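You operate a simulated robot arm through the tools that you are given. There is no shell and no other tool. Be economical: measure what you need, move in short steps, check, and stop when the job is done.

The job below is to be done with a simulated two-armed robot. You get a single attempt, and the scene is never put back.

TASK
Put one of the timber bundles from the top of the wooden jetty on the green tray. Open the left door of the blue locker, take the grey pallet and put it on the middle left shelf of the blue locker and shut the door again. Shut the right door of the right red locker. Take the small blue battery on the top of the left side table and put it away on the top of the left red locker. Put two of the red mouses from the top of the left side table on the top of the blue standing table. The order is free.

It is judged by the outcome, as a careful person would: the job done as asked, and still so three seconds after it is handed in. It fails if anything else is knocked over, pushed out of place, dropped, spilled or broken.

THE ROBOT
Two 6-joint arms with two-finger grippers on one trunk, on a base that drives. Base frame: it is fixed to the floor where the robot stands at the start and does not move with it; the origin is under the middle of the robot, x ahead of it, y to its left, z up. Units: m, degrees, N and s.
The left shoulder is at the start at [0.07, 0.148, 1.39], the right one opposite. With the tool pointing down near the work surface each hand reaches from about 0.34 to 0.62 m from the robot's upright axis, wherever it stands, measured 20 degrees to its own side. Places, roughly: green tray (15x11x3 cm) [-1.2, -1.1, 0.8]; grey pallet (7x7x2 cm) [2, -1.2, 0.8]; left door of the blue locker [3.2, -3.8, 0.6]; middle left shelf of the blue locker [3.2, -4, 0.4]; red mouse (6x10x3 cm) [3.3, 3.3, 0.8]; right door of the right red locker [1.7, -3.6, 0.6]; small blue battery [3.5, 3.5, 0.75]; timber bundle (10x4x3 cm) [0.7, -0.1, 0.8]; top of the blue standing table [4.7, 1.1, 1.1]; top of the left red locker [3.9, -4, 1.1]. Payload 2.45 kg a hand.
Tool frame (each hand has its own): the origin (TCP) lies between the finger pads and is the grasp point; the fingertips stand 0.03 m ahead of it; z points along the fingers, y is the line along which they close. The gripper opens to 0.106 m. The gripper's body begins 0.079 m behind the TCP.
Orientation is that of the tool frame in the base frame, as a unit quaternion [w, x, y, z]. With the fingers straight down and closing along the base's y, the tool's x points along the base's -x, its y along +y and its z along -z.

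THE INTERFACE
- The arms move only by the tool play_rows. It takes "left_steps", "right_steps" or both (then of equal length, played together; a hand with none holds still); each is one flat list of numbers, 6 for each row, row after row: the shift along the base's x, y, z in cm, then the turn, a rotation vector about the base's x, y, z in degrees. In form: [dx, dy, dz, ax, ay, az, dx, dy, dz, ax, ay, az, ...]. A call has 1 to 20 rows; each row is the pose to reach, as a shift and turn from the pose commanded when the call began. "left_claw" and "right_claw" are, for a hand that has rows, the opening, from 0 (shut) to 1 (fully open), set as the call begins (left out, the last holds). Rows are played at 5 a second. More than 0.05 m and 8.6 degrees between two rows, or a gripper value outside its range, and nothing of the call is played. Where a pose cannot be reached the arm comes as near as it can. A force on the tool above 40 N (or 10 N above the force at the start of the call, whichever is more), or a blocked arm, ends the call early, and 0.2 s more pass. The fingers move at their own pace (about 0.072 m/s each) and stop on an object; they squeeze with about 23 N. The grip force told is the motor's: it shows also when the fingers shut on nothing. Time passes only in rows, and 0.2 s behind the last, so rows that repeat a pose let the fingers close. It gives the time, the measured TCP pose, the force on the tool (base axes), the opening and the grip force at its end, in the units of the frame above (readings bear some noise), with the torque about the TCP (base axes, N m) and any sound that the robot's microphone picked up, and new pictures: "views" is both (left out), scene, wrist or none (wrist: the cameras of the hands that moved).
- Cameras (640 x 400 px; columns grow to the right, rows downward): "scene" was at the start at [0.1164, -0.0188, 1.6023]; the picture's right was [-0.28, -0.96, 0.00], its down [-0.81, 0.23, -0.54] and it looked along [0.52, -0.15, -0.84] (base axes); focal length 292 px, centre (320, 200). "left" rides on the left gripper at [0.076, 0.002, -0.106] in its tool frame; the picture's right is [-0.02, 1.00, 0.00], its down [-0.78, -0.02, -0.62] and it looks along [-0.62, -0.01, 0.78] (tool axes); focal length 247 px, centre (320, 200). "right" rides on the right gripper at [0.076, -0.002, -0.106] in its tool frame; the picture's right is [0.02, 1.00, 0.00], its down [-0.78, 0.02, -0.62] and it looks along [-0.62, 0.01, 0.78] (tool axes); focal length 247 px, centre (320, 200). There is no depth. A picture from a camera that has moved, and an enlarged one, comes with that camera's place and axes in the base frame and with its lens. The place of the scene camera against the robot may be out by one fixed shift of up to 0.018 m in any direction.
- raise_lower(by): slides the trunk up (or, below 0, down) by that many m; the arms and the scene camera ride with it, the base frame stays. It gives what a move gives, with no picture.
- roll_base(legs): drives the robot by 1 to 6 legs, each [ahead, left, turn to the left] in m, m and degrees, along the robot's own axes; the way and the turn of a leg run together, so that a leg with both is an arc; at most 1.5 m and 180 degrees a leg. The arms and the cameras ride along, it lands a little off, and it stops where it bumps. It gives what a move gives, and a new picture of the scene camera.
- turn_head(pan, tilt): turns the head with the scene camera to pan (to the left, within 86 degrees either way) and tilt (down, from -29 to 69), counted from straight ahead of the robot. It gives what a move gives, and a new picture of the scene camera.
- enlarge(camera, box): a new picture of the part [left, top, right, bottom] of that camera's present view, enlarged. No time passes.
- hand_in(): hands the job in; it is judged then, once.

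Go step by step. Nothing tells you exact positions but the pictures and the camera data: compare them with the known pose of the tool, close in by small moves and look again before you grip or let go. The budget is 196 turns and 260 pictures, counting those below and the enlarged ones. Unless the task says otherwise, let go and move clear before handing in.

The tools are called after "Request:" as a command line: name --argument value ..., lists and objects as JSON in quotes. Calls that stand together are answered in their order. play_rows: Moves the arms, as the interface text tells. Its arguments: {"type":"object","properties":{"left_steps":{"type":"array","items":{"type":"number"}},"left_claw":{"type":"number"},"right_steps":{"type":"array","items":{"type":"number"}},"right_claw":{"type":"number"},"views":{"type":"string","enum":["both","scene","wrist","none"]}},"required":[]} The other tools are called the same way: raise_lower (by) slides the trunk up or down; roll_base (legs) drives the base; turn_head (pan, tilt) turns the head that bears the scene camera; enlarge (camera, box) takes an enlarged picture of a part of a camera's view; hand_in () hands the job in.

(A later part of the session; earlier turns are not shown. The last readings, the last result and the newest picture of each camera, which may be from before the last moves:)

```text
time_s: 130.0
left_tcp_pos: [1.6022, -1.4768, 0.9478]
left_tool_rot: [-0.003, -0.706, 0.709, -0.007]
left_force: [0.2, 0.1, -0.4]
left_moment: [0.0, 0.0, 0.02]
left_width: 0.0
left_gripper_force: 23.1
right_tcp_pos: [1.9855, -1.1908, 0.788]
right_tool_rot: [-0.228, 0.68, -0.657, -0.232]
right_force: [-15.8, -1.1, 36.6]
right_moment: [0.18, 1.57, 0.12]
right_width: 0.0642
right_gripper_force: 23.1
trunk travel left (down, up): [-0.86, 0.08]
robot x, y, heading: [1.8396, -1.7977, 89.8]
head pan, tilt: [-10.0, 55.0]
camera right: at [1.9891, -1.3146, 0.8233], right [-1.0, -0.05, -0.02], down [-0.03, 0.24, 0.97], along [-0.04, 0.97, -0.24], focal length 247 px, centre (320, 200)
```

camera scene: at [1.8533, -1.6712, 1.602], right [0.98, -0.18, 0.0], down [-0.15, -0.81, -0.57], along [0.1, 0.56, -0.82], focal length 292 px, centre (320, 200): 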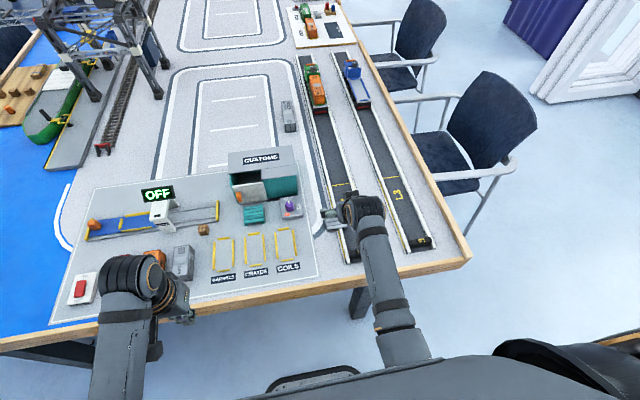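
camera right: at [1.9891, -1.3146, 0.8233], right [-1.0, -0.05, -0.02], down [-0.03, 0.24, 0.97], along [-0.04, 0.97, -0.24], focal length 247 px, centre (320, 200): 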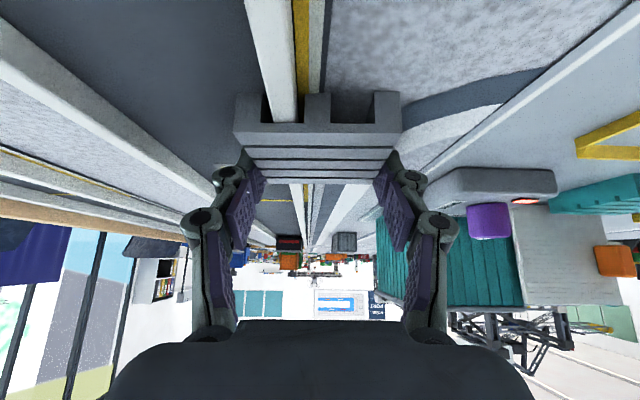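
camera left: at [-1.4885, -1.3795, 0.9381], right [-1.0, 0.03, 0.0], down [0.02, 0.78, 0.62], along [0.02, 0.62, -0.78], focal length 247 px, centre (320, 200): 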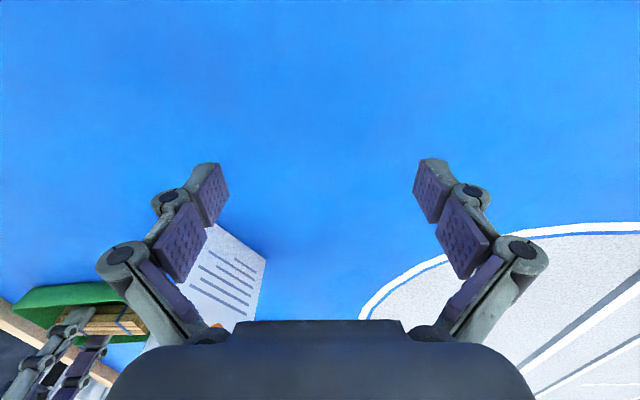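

Gripped at 0.064 m, with tips pressing on the table. I lift.

Request:
play_rows --right_steps '[0, 0, 1, 0, 0, 0, 0, 0, 3, 0, 0, 0, 0, 0, 6, 0, 0, 0, 0, 0, 9, 0, 0, 0, 0, 0, 9, 0, 0, 0]' --views "both"

```text
time_s: 131.2
left_tcp_pos: [1.6058, -1.4744, 0.9482]
left_tool_rot: [-0.006, -0.705, 0.709, -0.007]
left_force: [0.1, 0.1, -0.6]
left_moment: [0.0, 0.02, 0.01]
left_width: 0.0
left_gripper_force: 22.9
right_tcp_pos: [1.9888, -1.1904, 0.8711]
right_tool_rot: [-0.222, 0.682, -0.659, -0.227]
right_force: [-0.4, 0.0, 0.2]
right_moment: [0.0, -0.01, 0.01]
right_width: 0.0635
right_gripper_force: 23.1
trunk travel left (down, up): [-0.86, 0.08]
robot x, y, heading: [1.8417, -1.7954, 89.8]
head pan, tilt: [-10.0, 55.0]
camera scene: at [1.8538, -1.6715, 1.602], right [0.98, -0.18, 0.0], down [-0.15, -0.81, -0.57], along [0.1, 0.56, -0.82], focal length 292 px, centre (320, 200)
camera right: at [1.993, -1.314, 0.9085], right [-1.0, -0.05, -0.02], down [-0.03, 0.25, 0.97], along [-0.04, 0.97, -0.25], focal length 247 px, centre (320, 200)
```

scene: 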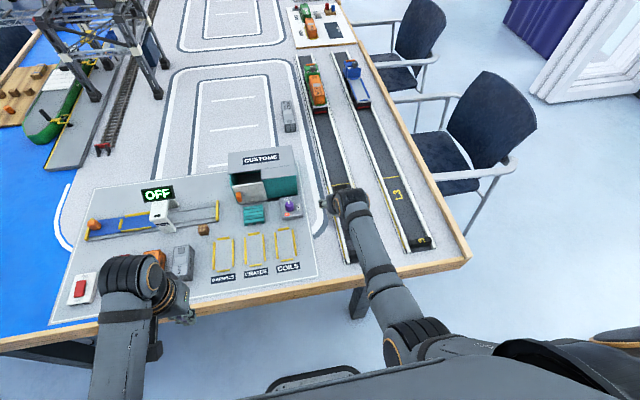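
right: 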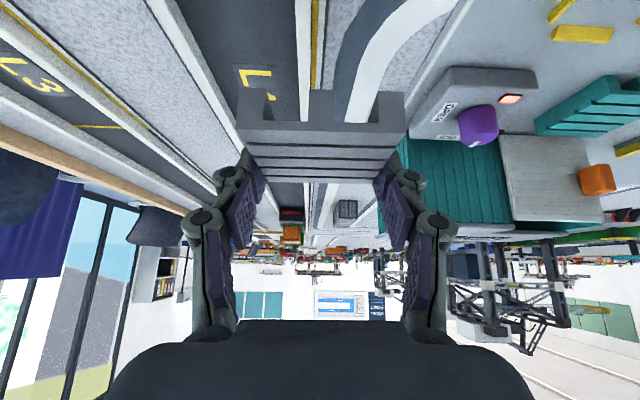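

Pallet is held level. I retract a little, back off, turn and go in front of the blue locker.

Request:
play_rows --right_steps '[0, -1.5, 3, 0, 0, 0, 0, -3, 5, 0, 0, 0, 0, -4.5, 7, 0, 0, 0, 0, -6, 8, 0, 0, 0]' --views "none"

Request:
roll_base --legs '[[-0.6, 0, 0], [0, -0.95, 0], [0, 0, 180]]'

Request:
turn_head --pan 5 --tilt 30

```text
time_s: 132.4
left_tcp_pos: [1.6045, -1.4744, 0.9472]
left_tool_rot: [-0.007, -0.705, 0.709, -0.008]
left_force: [-0.1, 0.8, -0.2]
left_moment: [-0.01, -0.02, 0.03]
left_width: 0.0002
left_gripper_force: 22.4
right_tcp_pos: [2.0142, -1.2424, 0.9552]
right_tool_rot: [-0.247, 0.688, -0.649, -0.212]
right_force: [0.3, -0.2, -0.8]
right_moment: [0.0, -0.02, 0.02]
right_width: 0.0633
right_gripper_force: 23.1
trunk travel left (down, up): [-0.86, 0.08]
robot x, y, heading: [1.837, -1.7921, 89.8]
head pan, tilt: [-10.0, 55.0]
stopped in row 4 (right hand): the arm was blocked; the commanded pose is now the measured one
```

```text
time_s: 147.8
left_tcp_pos: [3.031, -2.7065, 0.9461]
left_tool_rot: [-0.007, 0.698, 0.716, 0.006]
left_force: [-0.4, 0.7, -1.0]
left_moment: [0.01, -0.02, -0.03]
left_width: 0.0001
left_gripper_force: 23.4
right_tcp_pos: [2.6291, -2.949, 0.9545]
right_tool_rot: [0.215, 0.639, 0.697, -0.245]
right_force: [0.3, -0.6, 0.2]
right_moment: [0.0, 0.01, -0.02]
right_width: 0.0636
right_gripper_force: 22.9
trunk travel left (down, up): [-0.86, 0.08]
robot x, y, heading: [2.7845, -2.3922, -88.3]
head pan, tilt: [-10.0, 55.0]
camera scene: at [2.7753, -2.515, 1.602], right [-0.99, 0.15, 0.0], down [0.12, 0.81, -0.57], along [-0.08, -0.57, -0.82], focal length 292 px, centre (320, 200)
```

scene: 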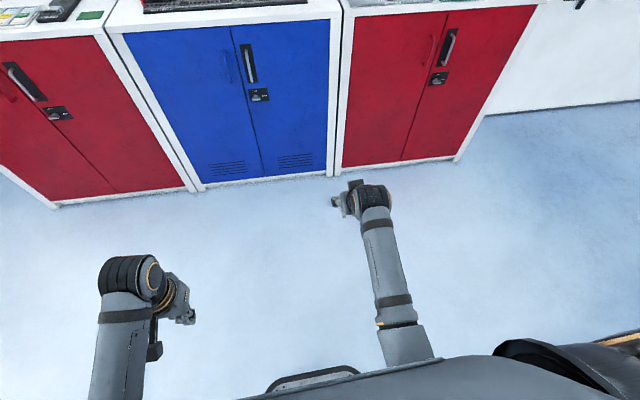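

```text
time_s: 148.7
left_tcp_pos: [3.0308, -2.7062, 0.9464]
left_tool_rot: [-0.008, 0.698, 0.716, 0.006]
left_force: [0.1, 0.4, 0.2]
left_moment: [-0.02, 0.0, 0.01]
left_width: 0.0
left_gripper_force: 22.5
right_tcp_pos: [2.6301, -2.9492, 0.9547]
right_tool_rot: [0.215, 0.639, 0.697, -0.245]
right_force: [0.6, 0.3, -0.1]
right_moment: [0.0, 0.01, -0.01]
right_width: 0.0634
right_gripper_force: 23.0
trunk travel left (down, up): [-0.86, 0.08]
robot x, y, heading: [2.7887, -2.3911, -88.5]
head pan, tilt: [5.0, 30.0]
camera scene: at [2.7962, -2.5335, 1.6379], right [-0.99, -0.11, 0.0], down [-0.06, 0.5, -0.87], along [0.1, -0.86, -0.5], focal length 292 px, centre (320, 200)
```

scene: 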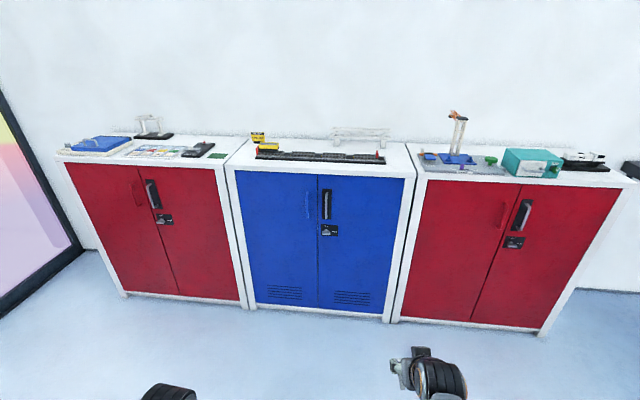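

Request:
enlarge --camera "scene" --box '[270, 165, 370, 228]'

```text
6.35 times, centred on (320, 196) of scene
camera zoom: at [2.7962, -2.5335, 1.6379], right [-0.99, -0.11, 0.0], down [-0.06, 0.5, -0.87], along [0.1, -0.86, -0.5], focal length 1852 px, centre (320, 222)
```

zoom: 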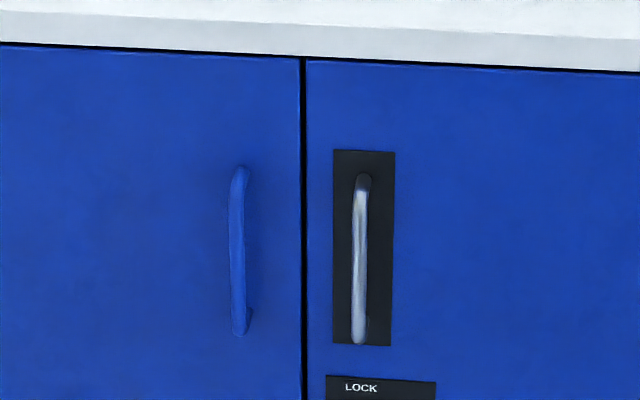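

Blue locker spans x 2.50–3.41; its left door handle is a vertical bar at (3.003, ≈-3.77), z 0.81–0.96. I pitch the left hand forward 60° and open it, still well away from the locker.

Request:
play_rows --left_steps '[0, -3, 0, -7.5, 0, 0, 0, -6, 0, -15, 0, 0, 0, -9, 0, -22.5, 0, 0, 0, -12, -1, -30, 0, 0, 0, -15, -2, -37.5, 0, 0, 0, -18, -3, -45, 0, 0, 0, -21, -4, -52.5, 0, 0, 0, -24, -5, -60, 0, 0, 0, -24, -5, -60, 0, 0]' --left_claw 0.7 --views "both"

```text
time_s: 150.7
left_tcp_pos: [3.0322, -2.9466, 0.8979]
left_tool_rot: [0.343, 0.608, 0.623, -0.353]
left_force: [0.5, -0.1, -0.5]
left_moment: [0.02, 0.01, -0.01]
left_width: 0.0739
left_gripper_force: 0.0
right_tcp_pos: [2.6296, -2.949, 0.9554]
right_tool_rot: [0.215, 0.639, 0.696, -0.245]
right_force: [-0.1, 0.0, 0.0]
right_moment: [-0.03, -0.01, 0.01]
right_width: 0.0632
right_gripper_force: 22.8
trunk travel left (down, up): [-0.86, 0.08]
robot x, y, heading: [2.7865, -2.3927, -88.3]
head pan, tilt: [5.0, 30.0]
camera scene: at [2.7963, -2.5329, 1.6381], right [-0.99, -0.11, 0.0], down [-0.06, 0.5, -0.87], along [0.1, -0.86, -0.5], focal length 292 px, centre (320, 200)
camera left: at [3.0322, -2.8148, 0.8863], right [1.0, 0.0, 0.0], down [0.0, 0.13, 0.99], along [0.0, -0.99, 0.13], focal length 247 px, centre (320, 200)
```

scene: 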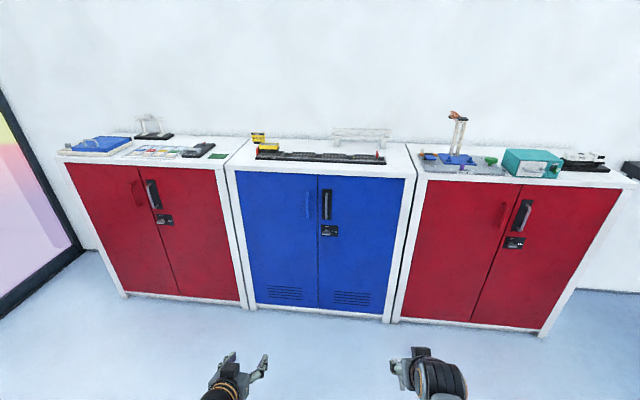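
left: 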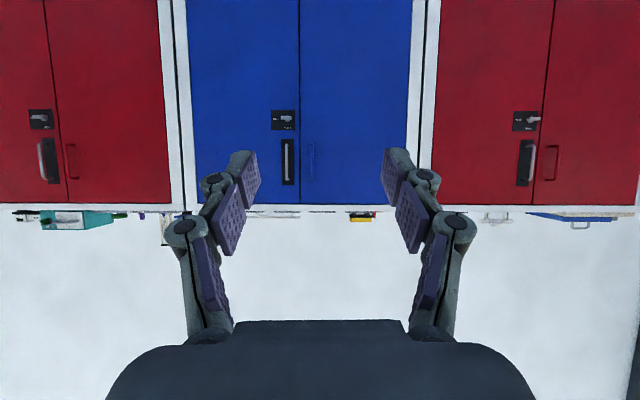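

Works well. I extend the left hand further so it leads the right hand.

Request:
play_rows --left_steps '[0, -3, 0, -5, 0, 0, 0, -6, 0, -10, 0, 0, 0, -9, 0, -15, 0, 0, 0, -12, 0, -15, 0, 0, 0, -15, 0, -15, 0, 0, 0, -15, 0, -15, 0, 0]' --views "none"

```text
time_s: 152.1
left_tcp_pos: [3.034, -3.0944, 0.8987]
left_tool_rot: [0.417, 0.561, 0.571, -0.431]
left_force: [0.4, -0.1, 0.2]
left_moment: [-0.01, -0.02, 0.0]
left_width: 0.0741
left_gripper_force: 0.1
left hand out of reach, approached as far as the arm can: row 3, 4
right_tcp_pos: [2.6298, -2.948, 0.9557]
right_tool_rot: [0.215, 0.639, 0.697, -0.245]
right_force: [0.0, -0.1, 0.2]
right_moment: [0.0, 0.01, 0.02]
right_width: 0.0632
right_gripper_force: 23.2
trunk travel left (down, up): [-0.86, 0.08]
robot x, y, heading: [2.7861, -2.3972, -88.5]
head pan, tilt: [5.0, 30.0]
```

Request:
roll_base --legs '[[0.54, -0.045, -1.5]]'

Request:
enlarge --camera "left" --box '[0, 0, 640, 400]'

Request:
turn_head --pan 15 --tilt 45

```text
time_s: 155.2
left_tcp_pos: [2.9751, -3.6471, 0.8978]
left_tool_rot: [0.411, 0.568, 0.563, -0.438]
left_force: [-0.8, 0.4, -0.5]
left_moment: [0.03, 0.0, -0.02]
left_width: 0.0742
left_gripper_force: 0.1
right_tcp_pos: [2.5757, -3.4894, 0.9554]
right_tool_rot: [0.211, 0.649, 0.688, -0.248]
right_force: [-0.6, 0.5, -1.3]
right_moment: [0.01, 0.02, 0.01]
right_width: 0.0632
right_gripper_force: 22.7
trunk travel left (down, up): [-0.86, 0.08]
robot x, y, heading: [2.7439, -2.941, -90.0]
head pan, tilt: [5.0, 30.0]
camera scene: at [2.7537, -3.0782, 1.6381], right [-1.0, -0.09, 0.0], down [-0.04, 0.5, -0.87], along [0.07, -0.86, -0.5], focal length 292 px, centre (320, 200)
```

scene: 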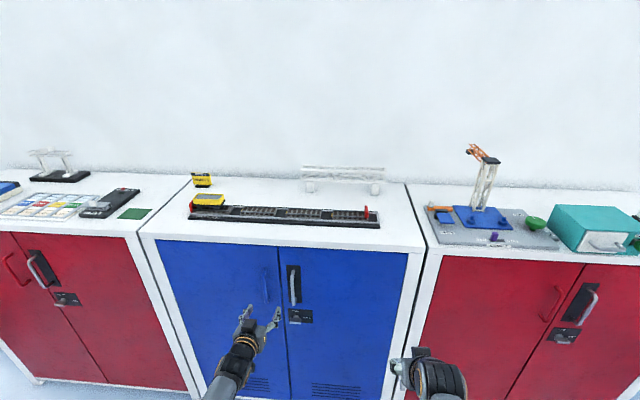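

```text
1.00 times, centred on (320, 200) of left (not enlarged: the box is as wide or as high as the picture)
camera zoom: at [2.9792, -3.5222, 0.8537], right [1.0, -0.03, -0.01], down [0.02, 0.38, 0.93], along [-0.03, -0.93, 0.38], focal length 247 px, centre (320, 200)
```

zoom: 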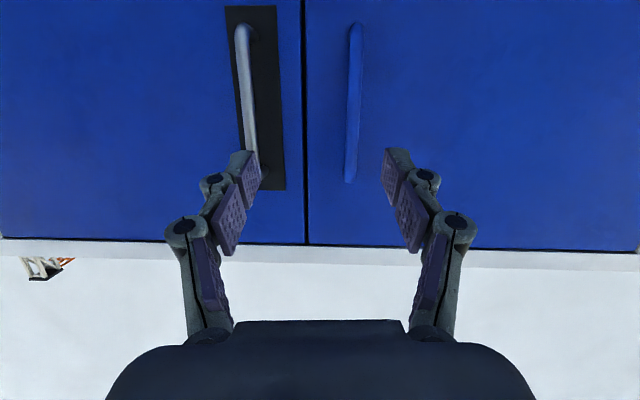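

```text
time_s: 156.0
left_tcp_pos: [2.9749, -3.6481, 0.8971]
left_tool_rot: [0.411, 0.569, 0.563, -0.437]
left_force: [0.3, 0.7, -0.3]
left_moment: [0.02, 0.01, -0.02]
left_width: 0.0742
left_gripper_force: 0.1
right_tcp_pos: [2.5745, -3.4899, 0.9545]
right_tool_rot: [0.212, 0.648, 0.688, -0.247]
right_force: [-0.1, 0.0, -0.6]
right_moment: [-0.02, -0.04, -0.01]
right_width: 0.063
right_gripper_force: 22.6
trunk travel left (down, up): [-0.86, 0.08]
robot x, y, heading: [2.7493, -2.9384, -90.1]
head pan, tilt: [15.0, 45.0]
camera scene: at [2.7667, -3.0683, 1.6154], right [-0.97, -0.26, 0.0], down [-0.18, 0.68, -0.71], along [0.18, -0.68, -0.71], focal length 292 px, centre (320, 200)
```

scene: 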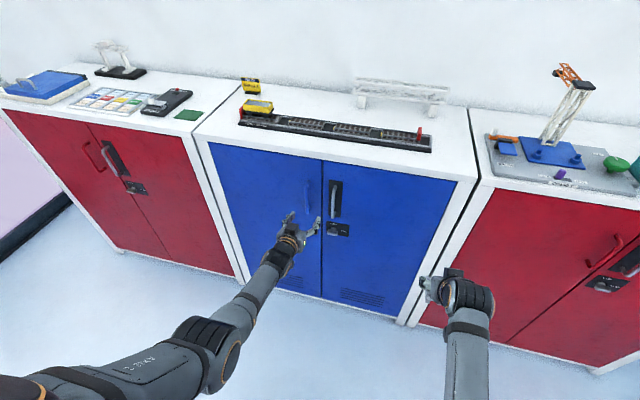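

Handle is at x≈3.002, z≈0.87. I align the left hand sideways and in height, then drive ahead 9 cm.

Request:
play_rows --left_steps '[1.4, 0.5, -1.2, 0, 0, 0, 2.7, 1, -2.5, 0, 0, 0, 2.7, 1, -2.5, 0, 0, 0]' --views "none"

Request:
roll_base --legs '[[0.085, 0, 0]]'

Request:
enlarge --camera "left" --box '[0, 0, 640, 400]'

```text
time_s: 156.8
left_tcp_pos: [3.0028, -3.6367, 0.8733]
left_tool_rot: [0.409, 0.569, 0.563, -0.437]
left_force: [0.1, -1.0, 0.6]
left_moment: [-0.02, -0.01, 0.02]
left_width: 0.0742
left_gripper_force: 0.1
right_tcp_pos: [2.5747, -3.4896, 0.9545]
right_tool_rot: [0.212, 0.649, 0.687, -0.248]
right_force: [0.0, -0.1, -0.9]
right_moment: [-0.03, 0.02, 0.02]
right_width: 0.0631
right_gripper_force: 23.0
trunk travel left (down, up): [-0.86, 0.08]
robot x, y, heading: [2.7479, -2.9395, -90.0]
head pan, tilt: [15.0, 45.0]
```

```text
time_s: 157.9
left_tcp_pos: [3.0029, -3.7205, 0.8743]
left_tool_rot: [0.409, 0.57, 0.563, -0.437]
left_force: [-1.1, 0.5, 0.2]
left_moment: [0.0, 0.01, 0.02]
left_width: 0.0741
left_gripper_force: 0.1
right_tcp_pos: [2.5762, -3.5721, 0.9552]
right_tool_rot: [0.212, 0.648, 0.688, -0.248]
right_force: [0.1, -0.7, -0.2]
right_moment: [-0.02, -0.01, 0.01]
right_width: 0.063
right_gripper_force: 23.0
trunk travel left (down, up): [-0.86, 0.08]
robot x, y, heading: [2.7449, -3.0242, -90.2]
head pan, tilt: [15.0, 45.0]
camera scene: at [2.7666, -3.1496, 1.6157], right [-0.97, -0.26, 0.0], down [-0.18, 0.68, -0.71], along [0.18, -0.68, -0.71], focal length 292 px, centre (320, 200)
```

scene: 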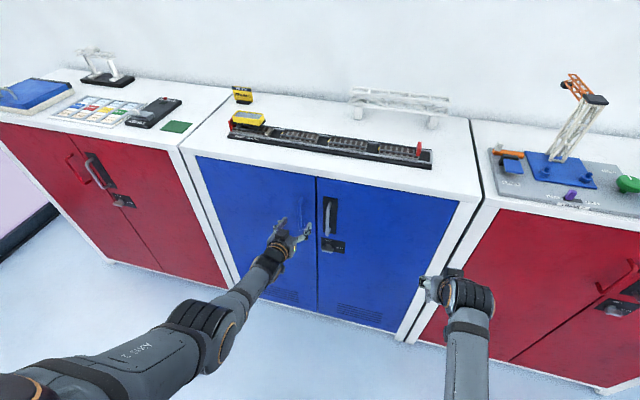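

```text
1.00 times, centred on (320, 200) of left (not enlarged: the box is as wide or as high as the picture)
camera zoom: at [3.0076, -3.5951, 0.8301], right [1.0, -0.04, -0.01], down [0.02, 0.37, 0.93], along [-0.03, -0.93, 0.38], focal length 247 px, centre (320, 200)
```

zoom: 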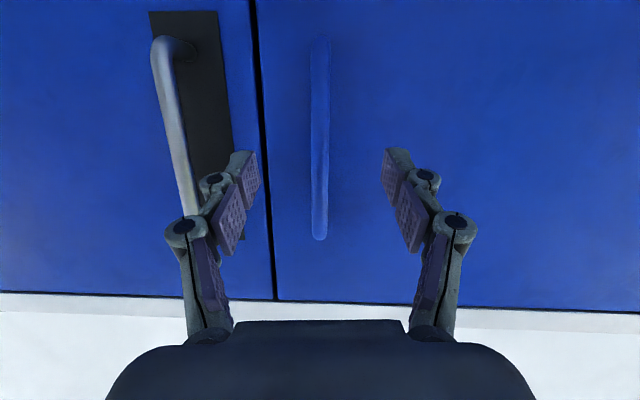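

Request:
roll_base --legs '[[0.036, 0, 0]]'

Request:
play_rows --left_steps '[0, 0, 0, 0, 0, 0, 0, 0, 0, 0, 0, 0, 0, 0, 0, 0, 0, 0, 0, 0, 0, 0, 0, 0, 0, 0, 0, 0, 0, 0]' --left_claw 0 --views "wrist"

```text
time_s: 158.7
left_tcp_pos: [3.002, -3.7521, 0.876]
left_tool_rot: [0.411, 0.568, 0.562, -0.438]
left_force: [0.2, 1.3, 0.4]
left_moment: [-0.01, 0.02, 0.0]
left_width: 0.0744
left_gripper_force: 0.1
right_tcp_pos: [2.5756, -3.6062, 0.9576]
right_tool_rot: [0.212, 0.648, 0.688, -0.249]
right_force: [-1.0, 0.2, -0.1]
right_moment: [-0.04, 0.0, -0.02]
right_width: 0.0632
right_gripper_force: 22.8
trunk travel left (down, up): [-0.86, 0.08]
robot x, y, heading: [2.7461, -3.0604, -90.0]
head pan, tilt: [15.0, 45.0]
camera scene: at [2.7667, -3.1808, 1.6161], right [-0.97, -0.26, 0.0], down [-0.18, 0.68, -0.71], along [0.18, -0.69, -0.7], focal length 292 px, centre (320, 200)
```

scene: 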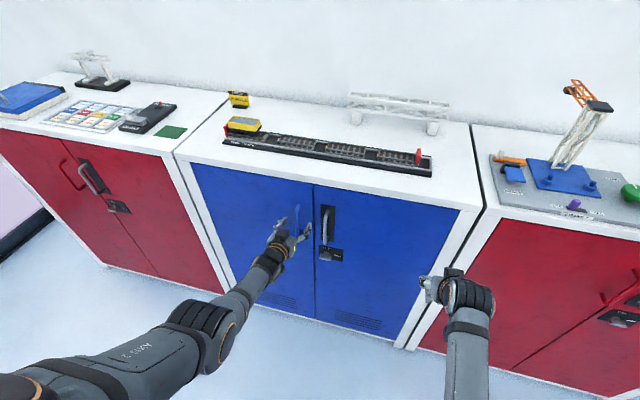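

```text
time_s: 159.9
left_tcp_pos: [3.0006, -3.7555, 0.8741]
left_tool_rot: [0.41, 0.57, 0.563, -0.437]
left_force: [-4.5, 3.4, 2.4]
left_moment: [-0.24, -0.8, -0.08]
left_width: 0.011
left_gripper_force: 37.5
right_tcp_pos: [2.5734, -3.6089, 0.9541]
right_tool_rot: [0.211, 0.649, 0.688, -0.248]
right_force: [0.7, 0.6, -1.3]
right_moment: [0.0, 0.01, 0.0]
right_width: 0.0634
right_gripper_force: 23.4
trunk travel left (down, up): [-0.86, 0.08]
robot x, y, heading: [2.7461, -3.0584, -89.8]
head pan, tilt: [15.0, 45.0]
camera left: at [3.0065, -3.6312, 0.8296], right [1.0, -0.04, 0.0], down [0.02, 0.37, 0.93], along [-0.03, -0.93, 0.37], focal length 247 px, centre (320, 200)
```

left: 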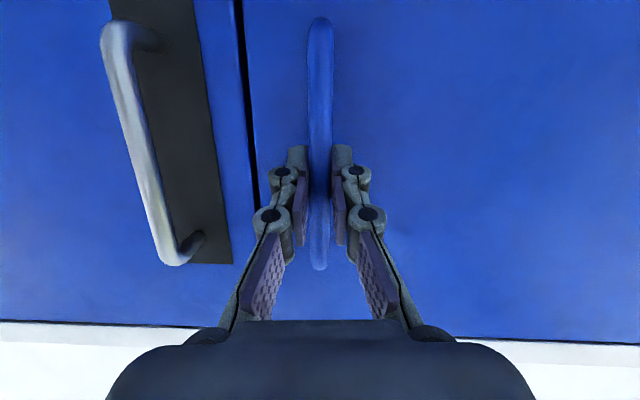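

The handle is gripped. I pull the door by backing the base along the arc.

Request:
roll_base --legs '[[-0.13, 0.025, 0]]'

```text
time_s: 161.7
left_tcp_pos: [3.0388, -3.6289, 0.8728]
left_tool_rot: [0.413, 0.57, 0.563, -0.433]
left_force: [10.1, -4.5, -8.0]
left_moment: [-0.54, -0.54, -0.08]
left_width: 0.0108
left_gripper_force: 38.3
right_tcp_pos: [2.6032, -3.4826, 0.9537]
right_tool_rot: [0.211, 0.648, 0.689, -0.248]
right_force: [-0.6, 0.2, -1.0]
right_moment: [-0.02, 0.02, 0.03]
right_width: 0.0632
right_gripper_force: 22.7
trunk travel left (down, up): [-0.86, 0.08]
robot x, y, heading: [2.7721, -2.9299, -89.8]
head pan, tilt: [15.0, 45.0]
stopped in leg 1: the force on the tool passed its limit at 41 N (the readings are from after the stop); the commanded pose is now the measured one
camera scene: at [2.794, -3.0602, 1.6151], right [-0.97, -0.26, 0.0], down [-0.18, 0.68, -0.71], along [0.18, -0.68, -0.71], focal length 292 px, centre (320, 200)
```

scene: 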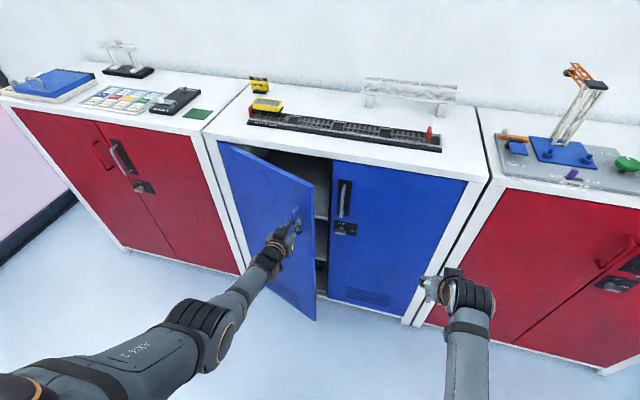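

Door is ajar ~22°. I release the handle and back off a little.

Request:
play_rows --left_steps '[0, 0, 0, 0, 0, 0, 0, 0, 0, 0, 0, 0, 0, 0, 0, 0, 0, 0]' --left_claw 0.6 --views "none"

Request:
roll_base --legs '[[-0.12, 0, 0]]'

Request:
enlarge --camera "left" --box '[0, 0, 640, 400]'

```text
time_s: 162.4
left_tcp_pos: [3.0349, -3.628, 0.8762]
left_tool_rot: [0.413, 0.568, 0.563, -0.435]
left_force: [0.1, 0.6, -0.3]
left_moment: [-0.01, -0.01, -0.01]
left_width: 0.0632
left_gripper_force: 0.1
right_tcp_pos: [2.6014, -3.4801, 0.9544]
right_tool_rot: [0.211, 0.647, 0.689, -0.248]
right_force: [-0.1, 0.5, -0.1]
right_moment: [-0.02, 0.0, 0.02]
right_width: 0.0633
right_gripper_force: 23.2
trunk travel left (down, up): [-0.86, 0.08]
robot x, y, heading: [2.7689, -2.9322, -90.0]
head pan, tilt: [15.0, 45.0]
```

```text
time_s: 163.7
left_tcp_pos: [3.0355, -3.5083, 0.8752]
left_tool_rot: [0.412, 0.569, 0.562, -0.436]
left_force: [-0.3, -0.6, 0.9]
left_moment: [-0.02, -0.03, 0.01]
left_width: 0.0635
left_gripper_force: 0.1
right_tcp_pos: [2.6023, -3.3608, 0.9542]
right_tool_rot: [0.211, 0.647, 0.69, -0.247]
right_force: [0.0, 0.5, -0.6]
right_moment: [0.04, 0.0, -0.04]
right_width: 0.0634
right_gripper_force: 23.3
trunk travel left (down, up): [-0.86, 0.08]
robot x, y, heading: [2.7756, -2.8105, -90.1]
head pan, tilt: [15.0, 45.0]
camera scene: at [2.7927, -2.9391, 1.6152], right [-0.97, -0.26, 0.0], down [-0.18, 0.68, -0.71], along [0.18, -0.68, -0.71], focal length 292 px, centre (320, 200)
```

scene: 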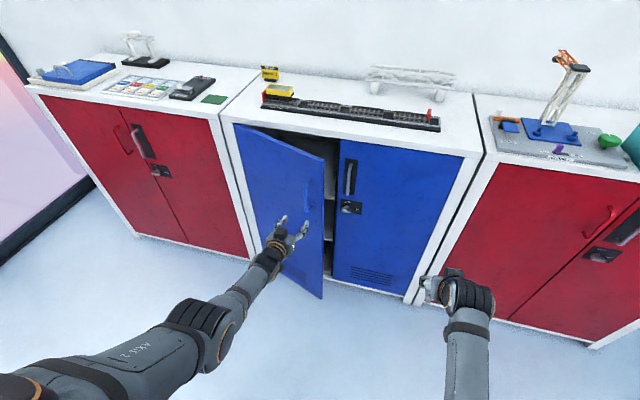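

```text
1.00 times, centred on (320, 200) of left (not enlarged: the box is as wide or as high as the picture)
camera zoom: at [3.0396, -3.3836, 0.8307], right [1.0, -0.03, 0.0], down [0.01, 0.38, 0.93], along [-0.03, -0.93, 0.38], focal length 247 px, centre (320, 200)
```

zoom: 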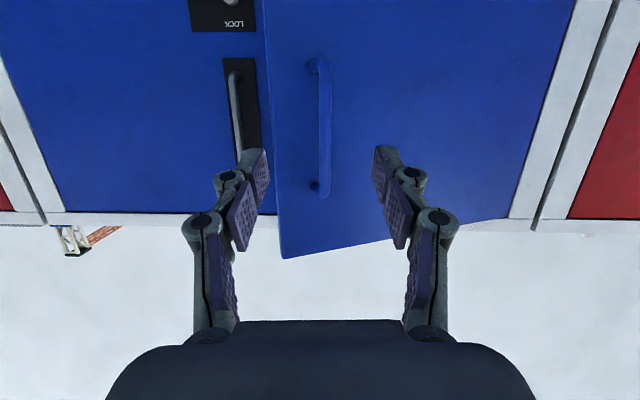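

I close the left hand, shift it right of the door's free edge near its top, and then drive ahead to hook behind it.

Request:
play_rows --left_steps '[-3, 0, 3.5, 0, 0, 0, -6, 0, 7, 0, 0, 0, -9.8, 0, 10.5, 0, 0, 0, -9.8, 0, 10.5, 0, 0, 0, -9.8, 0, 10.5, 0, 0, 0]' --left_claw 0 --views "none"

Request:
roll_base --legs '[[0.17, 0, 0]]'

Request:
enlarge --camera "left" --box '[0, 0, 640, 400]'

```text
refused: row 3 steps farther than a row can; nothing moved
```

```text
time_s: 165.2
left_tcp_pos: [3.0367, -3.6747, 0.878]
left_tool_rot: [0.414, 0.568, 0.562, -0.436]
left_force: [0.6, -0.1, -1.1]
left_moment: [0.04, -0.02, 0.0]
left_width: 0.0637
left_gripper_force: 0.0
right_tcp_pos: [2.6035, -3.5285, 0.9556]
right_tool_rot: [0.212, 0.647, 0.689, -0.249]
right_force: [-0.1, 0.4, 0.4]
right_moment: [0.03, 0.02, 0.01]
right_width: 0.0631
right_gripper_force: 23.3
trunk travel left (down, up): [-0.86, 0.08]
robot x, y, heading: [2.7723, -2.9805, -89.8]
head pan, tilt: [15.0, 45.0]
camera scene: at [2.7929, -3.1033, 1.6157], right [-0.97, -0.26, 0.0], down [-0.18, 0.68, -0.71], along [0.18, -0.68, -0.71], focal length 292 px, centre (320, 200)
```

scene: 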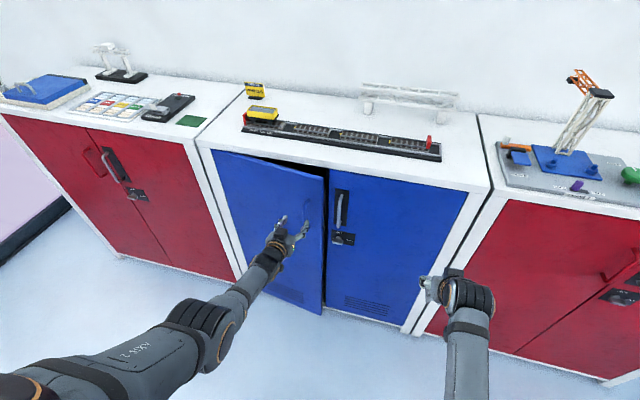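

```text
1.00 times, centred on (320, 200) of left (not enlarged: the box is as wide or as high as the picture)
camera zoom: at [3.0401, -3.5504, 0.8327], right [1.0, -0.03, 0.0], down [0.01, 0.38, 0.92], along [-0.03, -0.92, 0.38], focal length 247 px, centre (320, 200)
```

zoom: 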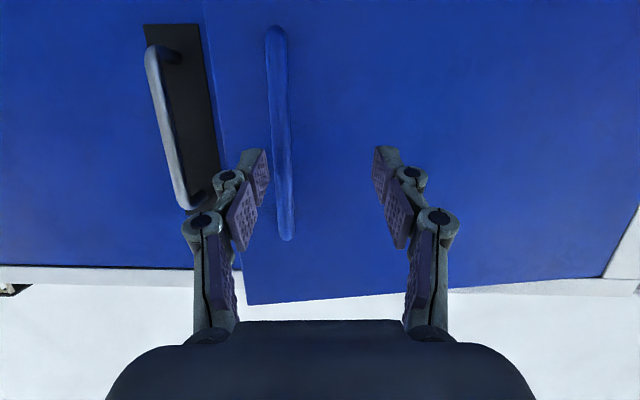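

That row step was too large and was refused, and the door got nudged back a bit. I re-grip the handle and pull again.

Request:
play_rows --left_steps '[0, 0, 0, 0, 0, 0, 0, 0, 0, 0, 0, 0, 0, 0, 0, 0, 0, 0, 0, 0, 0, 0, 0, 0]' --left_claw 0.02 --views "none"

```text
time_s: 166.2
left_tcp_pos: [3.0358, -3.6763, 0.8747]
left_tool_rot: [0.413, 0.568, 0.563, -0.436]
left_force: [0.2, -0.7, -0.1]
left_moment: [-0.04, 0.02, 0.01]
left_width: 0.002
left_gripper_force: 0.1
right_tcp_pos: [2.6035, -3.5285, 0.9554]
right_tool_rot: [0.212, 0.647, 0.689, -0.248]
right_force: [0.5, -0.4, -0.5]
right_moment: [-0.02, 0.02, -0.02]
right_width: 0.0631
right_gripper_force: 23.0
trunk travel left (down, up): [-0.86, 0.08]
robot x, y, heading: [2.7765, -2.9801, -89.8]
head pan, tilt: [15.0, 45.0]
```

Request:
enlarge --camera "left" --box '[0, 0, 640, 400]'

```text
1.00 times, centred on (320, 200) of left (not enlarged: the box is as wide or as high as the picture)
camera zoom: at [3.0402, -3.5517, 0.8315], right [1.0, -0.03, 0.0], down [0.01, 0.38, 0.93], along [-0.03, -0.93, 0.38], focal length 247 px, centre (320, 200)
```

zoom: 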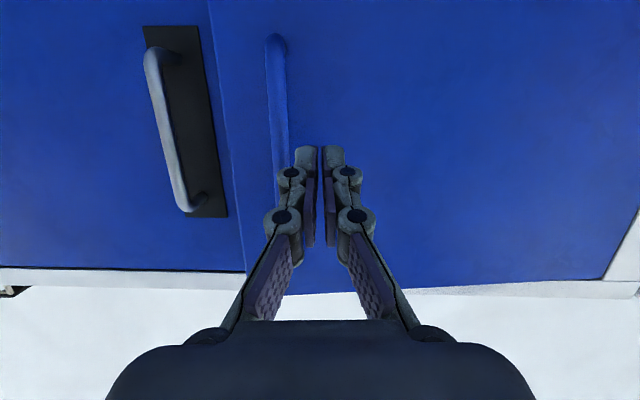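

Request:
roll_base --legs '[[-0.05, 0, 0]]'

Request:
play_rows --left_steps '[-1.3, 0, 0, 0, 0, 0, -2.6, 0, 0, 0, 0, 0, -2.6, 0, 0, 0, 0, 0, -2.6, 0, 0, 0, 0, 0]' --left_claw 0.7 --views "wrist"

```text
time_s: 167.1
left_tcp_pos: [3.036, -3.6315, 0.8705]
left_tool_rot: [0.412, 0.569, 0.564, -0.434]
left_force: [-0.6, 0.1, 0.3]
left_moment: [-0.05, 0.04, 0.01]
left_width: 0.0021
left_gripper_force: 0.0
right_tcp_pos: [2.6028, -3.4848, 0.951]
right_tool_rot: [0.209, 0.648, 0.69, -0.246]
right_force: [0.5, -0.7, -0.4]
right_moment: [0.03, 0.0, -0.03]
right_width: 0.0632
right_gripper_force: 23.4
trunk travel left (down, up): [-0.86, 0.08]
robot x, y, heading: [2.7723, -2.9323, -90.0]
head pan, tilt: [15.0, 45.0]
camera scene: at [2.7931, -3.0656, 1.6146], right [-0.97, -0.26, 0.0], down [-0.18, 0.69, -0.7], along [0.18, -0.68, -0.71], focal length 292 px, centre (320, 200)
```

scene: 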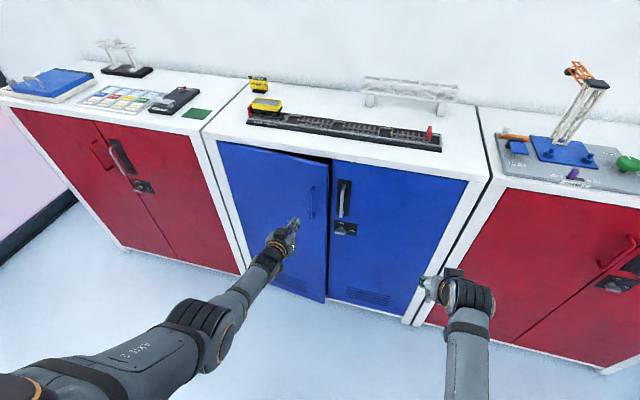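

```text
time_s: 168.1
left_tcp_pos: [3.0115, -3.6264, 0.88]
left_tool_rot: [0.411, 0.57, 0.562, -0.436]
left_force: [0.5, 0.8, -0.4]
left_moment: [0.0, 0.0, 0.01]
left_width: 0.074
left_gripper_force: 0.0
left hand out of reach, approached as far as the arm can: row 2, 3, 4
right_tcp_pos: [2.6027, -3.4814, 0.9548]
right_tool_rot: [0.213, 0.647, 0.689, -0.248]
right_force: [0.2, -0.2, -0.6]
right_moment: [0.06, 0.02, -0.02]
right_width: 0.0636
right_gripper_force: 23.0
trunk travel left (down, up): [-0.86, 0.08]
robot x, y, heading: [2.7722, -2.9292, -89.5]
head pan, tilt: [15.0, 45.0]
camera left: at [3.0169, -3.5012, 0.8358], right [1.0, -0.04, 0.0], down [0.02, 0.37, 0.93], along [-0.04, -0.93, 0.37], focal length 247 px, centre (320, 200)
```

left: 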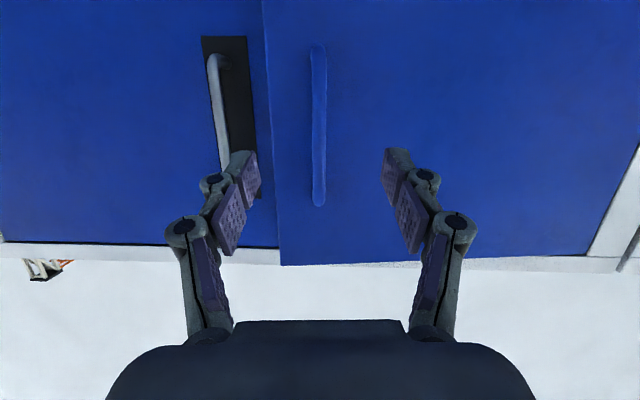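

Request:
roll_base --legs '[[0.078, 0, 0]]'

Request:
play_rows --left_steps '[0, 0, 0, 0, 0, 0, 0, 0, 0, 0, 0, 0, 0, 0, 0, 0, 0, 0, 0, 0, 0, 0, 0, 0, 0, 0, 0, 0, 0, 0]' --left_claw 0 --views "wrist"

```text
time_s: 169.1
left_tcp_pos: [3.0113, -3.7029, 0.8832]
left_tool_rot: [0.411, 0.57, 0.561, -0.438]
left_force: [0.6, -0.5, -0.5]
left_moment: [-0.01, 0.0, 0.02]
left_width: 0.0744
left_gripper_force: 0.1
right_tcp_pos: [2.602, -3.5555, 0.956]
right_tool_rot: [0.213, 0.646, 0.689, -0.248]
right_force: [-0.2, -0.3, -0.8]
right_moment: [-0.03, 0.01, -0.02]
right_width: 0.0635
right_gripper_force: 23.2
trunk travel left (down, up): [-0.86, 0.08]
robot x, y, heading: [2.7738, -3.0118, -90.0]
head pan, tilt: [15.0, 45.0]
camera scene: at [2.7929, -3.1321, 1.6158], right [-0.97, -0.26, 0.0], down [-0.18, 0.68, -0.71], along [0.18, -0.68, -0.71], focal length 292 px, centre (320, 200)
```

scene: 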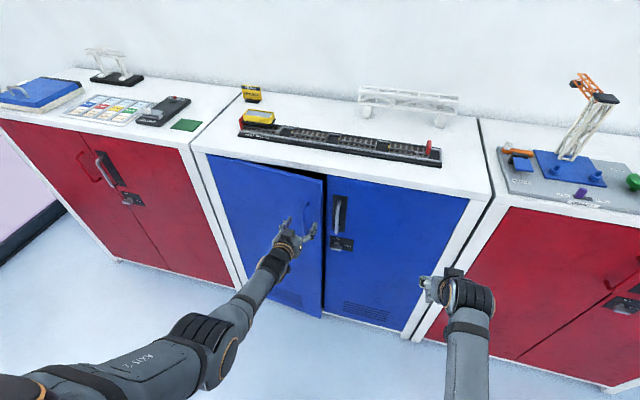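

```text
time_s: 170.3
left_tcp_pos: [3.0086, -3.7037, 0.8814]
left_tool_rot: [0.411, 0.571, 0.561, -0.436]
left_force: [-16.9, 3.1, 2.4]
left_moment: [-0.72, -0.54, -0.34]
left_width: 0.0114
left_gripper_force: 38.6
right_tcp_pos: [2.5999, -3.5577, 0.9544]
right_tool_rot: [0.212, 0.649, 0.688, -0.247]
right_force: [-0.1, -0.1, -0.6]
right_moment: [-0.03, 0.0, -0.01]
right_width: 0.0632
right_gripper_force: 23.8
trunk travel left (down, up): [-0.86, 0.08]
robot x, y, heading: [2.7698, -3.0052, -89.8]
head pan, tilt: [15.0, 45.0]
camera left: at [3.0134, -3.5785, 0.8375], right [1.0, -0.04, 0.0], down [0.01, 0.38, 0.93], along [-0.04, -0.93, 0.38], focal length 247 px, centre (320, 200)
```

left: 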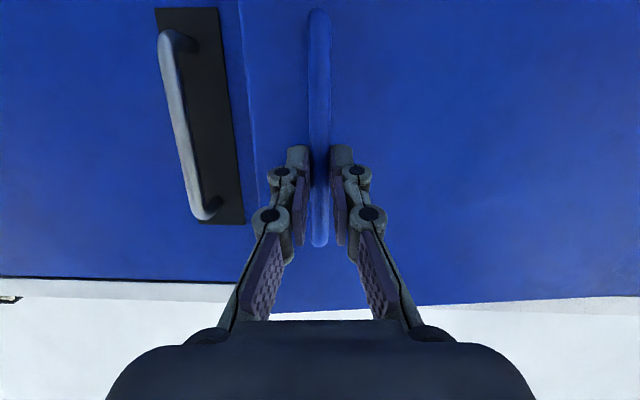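

Gripped again. Pulling along the arc in two legs.

Request:
roll_base --legs '[[-0.073, 0.028, 0], [-0.05, 0.033, 0]]'

```text
time_s: 171.7
left_tcp_pos: [3.034, -3.6259, 0.8816]
left_tool_rot: [0.408, 0.572, 0.559, -0.44]
left_force: [-9.1, 4.3, 11.8]
left_moment: [0.4, -0.83, -0.04]
left_width: 0.0116
left_gripper_force: 38.1
right_tcp_pos: [2.6321, -3.4795, 0.954]
right_tool_rot: [0.212, 0.648, 0.688, -0.247]
right_force: [0.1, 0.4, -0.9]
right_moment: [0.02, 0.0, 0.02]
right_width: 0.0633
right_gripper_force: 22.4
trunk travel left (down, up): [-0.86, 0.08]
robot x, y, heading: [2.8032, -2.928, -90.0]
head pan, tilt: [15.0, 45.0]
stopped in leg 2: the force on the tool passed its limit at 40 N (the readings are from after the stop); the commanded pose is now the measured one
camera scene: at [2.8211, -3.057, 1.6156], right [-0.97, -0.26, 0.0], down [-0.18, 0.68, -0.71], along [0.18, -0.68, -0.71], focal length 292 px, centre (320, 200)
```

scene: 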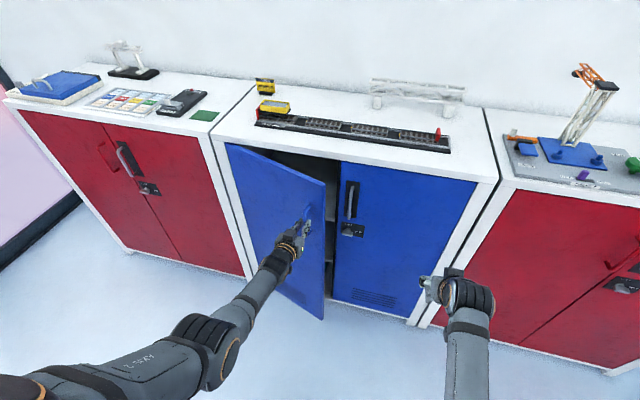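

Same opening again. I release and back off, and this time reposition the hand in small steps.

Request:
play_rows --left_steps '[0, 0, 0, 0, 0, 0, 0, 0, 0, 0, 0, 0, 0, 0, 0, 0, 0, 0]' --left_claw 0.6 --views "none"

Request:
roll_base --legs '[[-0.13, 0, 0]]'

Request:
play_rows --left_steps '[-3, 0, 2.5, 0, 0, 0, -6, 0, 5, 0, 0, 0, -9, 0, 7.5, 0, 0, 0, -11, 0, 10, 0, 0, 0, -11, 0, 10, 0, 0, 0]' --left_claw 0 --views "wrist"

```text
time_s: 172.5
left_tcp_pos: [3.0358, -3.6241, 0.8777]
left_tool_rot: [0.407, 0.571, 0.563, -0.438]
left_force: [-0.2, 0.7, -0.1]
left_moment: [0.03, 0.0, 0.04]
left_width: 0.0633
left_gripper_force: 0.0
right_tcp_pos: [2.6348, -3.4789, 0.954]
right_tool_rot: [0.212, 0.647, 0.689, -0.248]
right_force: [-0.2, 0.2, 0.3]
right_moment: [-0.04, 0.02, 0.01]
right_width: 0.0632
right_gripper_force: 22.8
trunk travel left (down, up): [-0.86, 0.08]
robot x, y, heading: [2.8024, -2.9296, -90.0]
head pan, tilt: [15.0, 45.0]
```

```text
time_s: 173.8
left_tcp_pos: [3.0368, -3.4947, 0.8771]
left_tool_rot: [0.405, 0.573, 0.562, -0.439]
left_force: [0.4, -0.5, 0.5]
left_moment: [0.0, 0.03, -0.02]
left_width: 0.0639
left_gripper_force: 0.0
right_tcp_pos: [2.6333, -3.3506, 0.9541]
right_tool_rot: [0.211, 0.647, 0.69, -0.247]
right_force: [-0.2, -0.2, 0.2]
right_moment: [0.03, 0.05, -0.02]
right_width: 0.0632
right_gripper_force: 23.1
trunk travel left (down, up): [-0.86, 0.08]
robot x, y, heading: [2.8051, -2.7996, -89.8]
head pan, tilt: [15.0, 45.0]
camera scene: at [2.8241, -2.9288, 1.6151], right [-0.97, -0.26, 0.0], down [-0.18, 0.68, -0.71], along [0.18, -0.68, -0.71], focal length 292 px, centre (320, 200)
```

scene: 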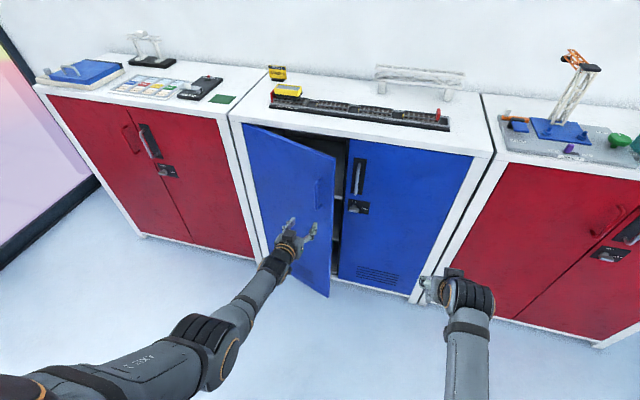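

```text
time_s: 175.0
left_tcp_pos: [2.9287, -3.4921, 0.9773]
left_tool_rot: [0.406, 0.572, 0.562, -0.439]
left_force: [-0.2, 0.2, 0.2]
left_moment: [0.02, 0.0, -0.01]
left_width: 0.0001
left_gripper_force: 23.1
right_tcp_pos: [2.6338, -3.3497, 0.955]
right_tool_rot: [0.212, 0.647, 0.689, -0.248]
right_force: [0.2, -0.7, -0.4]
right_moment: [-0.05, 0.02, 0.04]
right_width: 0.0632
right_gripper_force: 23.4
trunk travel left (down, up): [-0.86, 0.08]
robot x, y, heading: [2.8048, -2.7999, -90.1]
head pan, tilt: [15.0, 45.0]
camera left: at [2.9329, -3.3685, 0.934], right [1.0, -0.04, -0.01], down [0.02, 0.37, 0.93], along [-0.04, -0.93, 0.37], focal length 247 px, centre (320, 200)
```

left: 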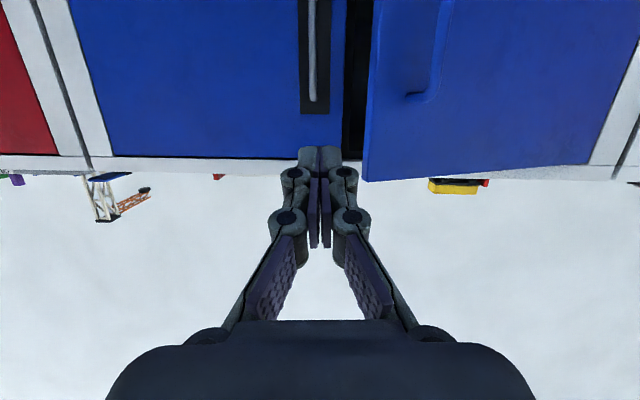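

Aligned: the fingers will pass through the gap right of the free edge. Drive ahead 19 cm.

Request:
roll_base --legs '[[0.19, 0, 0]]'

Request:
enlarge --camera "left" --box '[0, 0, 640, 400]'

```text
time_s: 176.5
left_tcp_pos: [2.9281, -3.6824, 0.979]
left_tool_rot: [0.407, 0.571, 0.562, -0.439]
left_force: [-0.2, -0.2, 0.5]
left_moment: [0.04, -0.01, 0.02]
left_width: 0.0
left_gripper_force: 22.3
right_tcp_pos: [2.6335, -3.5368, 0.9564]
right_tool_rot: [0.213, 0.646, 0.69, -0.247]
right_force: [0.0, -0.7, -0.6]
right_moment: [-0.02, 0.03, 0.01]
right_width: 0.0631
right_gripper_force: 22.9
trunk travel left (down, up): [-0.86, 0.08]
robot x, y, heading: [2.8006, -2.9877, -89.8]
head pan, tilt: [15.0, 45.0]
camera scene: at [2.8243, -3.1139, 1.6157], right [-0.97, -0.26, 0.0], down [-0.18, 0.68, -0.71], along [0.18, -0.68, -0.71], focal length 292 px, centre (320, 200)
```

scene: 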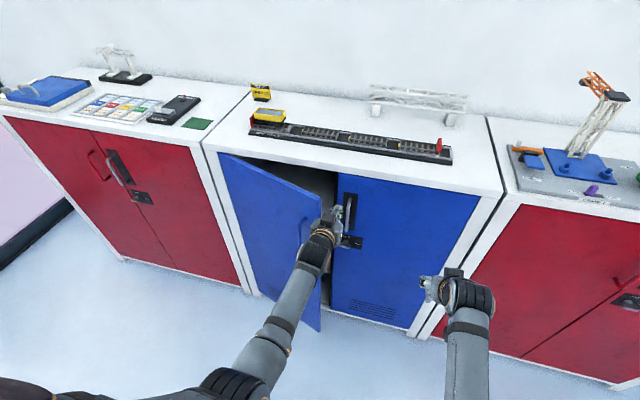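

```text
1.00 times, centred on (320, 200) of left (not enlarged: the box is as wide or as high as the picture)
camera zoom: at [2.9332, -3.5569, 0.935], right [1.0, -0.04, -0.01], down [0.02, 0.37, 0.93], along [-0.04, -0.93, 0.37], focal length 247 px, centre (320, 200)
```

zoom: 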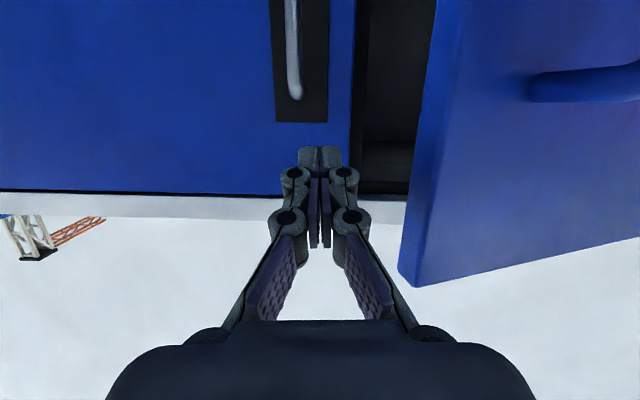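

Request:
roll_base --legs '[[0.022, 0, 0]]'

Request:
play_rows --left_steps '[2, 0, 0, 0, 0, 0, 4, 0, 0, 0, 0, 0, 6, 0, 0, 0, 0, 0, 8, 0, 0, 0, 0, 0, 10, 0.5, 0, 0, 0, 0, 12, 1, 0, 0, 0, 0]' --views "both"

```text
time_s: 177.3
left_tcp_pos: [2.9281, -3.7014, 0.9795]
left_tool_rot: [0.408, 0.57, 0.562, -0.439]
left_force: [-0.3, 0.7, 0.1]
left_moment: [0.03, 0.02, 0.03]
left_width: 0.0
left_gripper_force: 22.8
right_tcp_pos: [2.6333, -3.5592, 0.9572]
right_tool_rot: [0.213, 0.647, 0.688, -0.25]
right_force: [0.9, 0.9, -0.3]
right_moment: [-0.05, 0.01, 0.0]
right_width: 0.0631
right_gripper_force: 22.6
trunk travel left (down, up): [-0.86, 0.08]
robot x, y, heading: [2.8026, -3.0089, -89.8]
head pan, tilt: [15.0, 45.0]
camera scene: at [2.8244, -3.1329, 1.6159], right [-0.97, -0.26, 0.0], down [-0.18, 0.68, -0.71], along [0.18, -0.69, -0.7], focal length 292 px, centre (320, 200)
```

scene: 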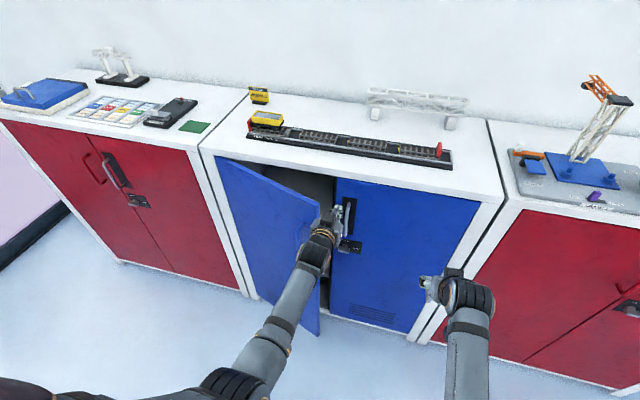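

```text
time_s: 178.7
left_tcp_pos: [2.9579, -3.6837, 0.984]
left_tool_rot: [0.426, 0.573, 0.56, -0.42]
left_force: [-17.2, 5.2, -3.9]
left_moment: [-0.08, -0.03, 0.35]
left_width: 0.0
left_gripper_force: 23.3
left hand out of reach, approached as far as the arm can: row 1, 2, 3, 4, 5, 6
right_tcp_pos: [2.6288, -3.5598, 0.9554]
right_tool_rot: [0.213, 0.648, 0.688, -0.247]
right_force: [-1.0, 0.2, -0.3]
right_moment: [0.02, 0.04, 0.01]
right_width: 0.0632
right_gripper_force: 23.2
trunk travel left (down, up): [-0.86, 0.08]
robot x, y, heading: [2.8053, -3.0101, -90.1]
head pan, tilt: [15.0, 45.0]
camera scene: at [2.8174, -3.137, 1.6155], right [-0.97, -0.26, 0.0], down [-0.18, 0.68, -0.71], along [0.19, -0.68, -0.71], focal length 292 px, centre (320, 200)
camera left: at [2.9617, -3.5589, 0.9404], right [1.0, -0.02, 0.04], down [-0.03, 0.37, 0.93], along [-0.03, -0.93, 0.37], focal length 247 px, centre (320, 200)
```

scene: 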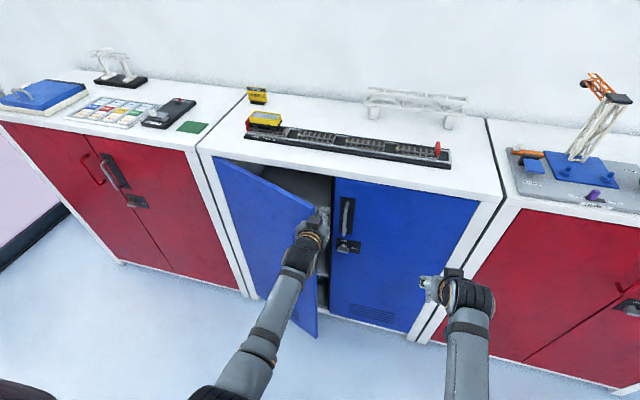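
left: 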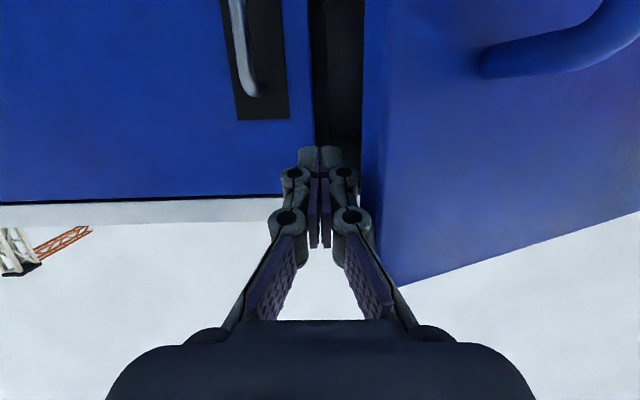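

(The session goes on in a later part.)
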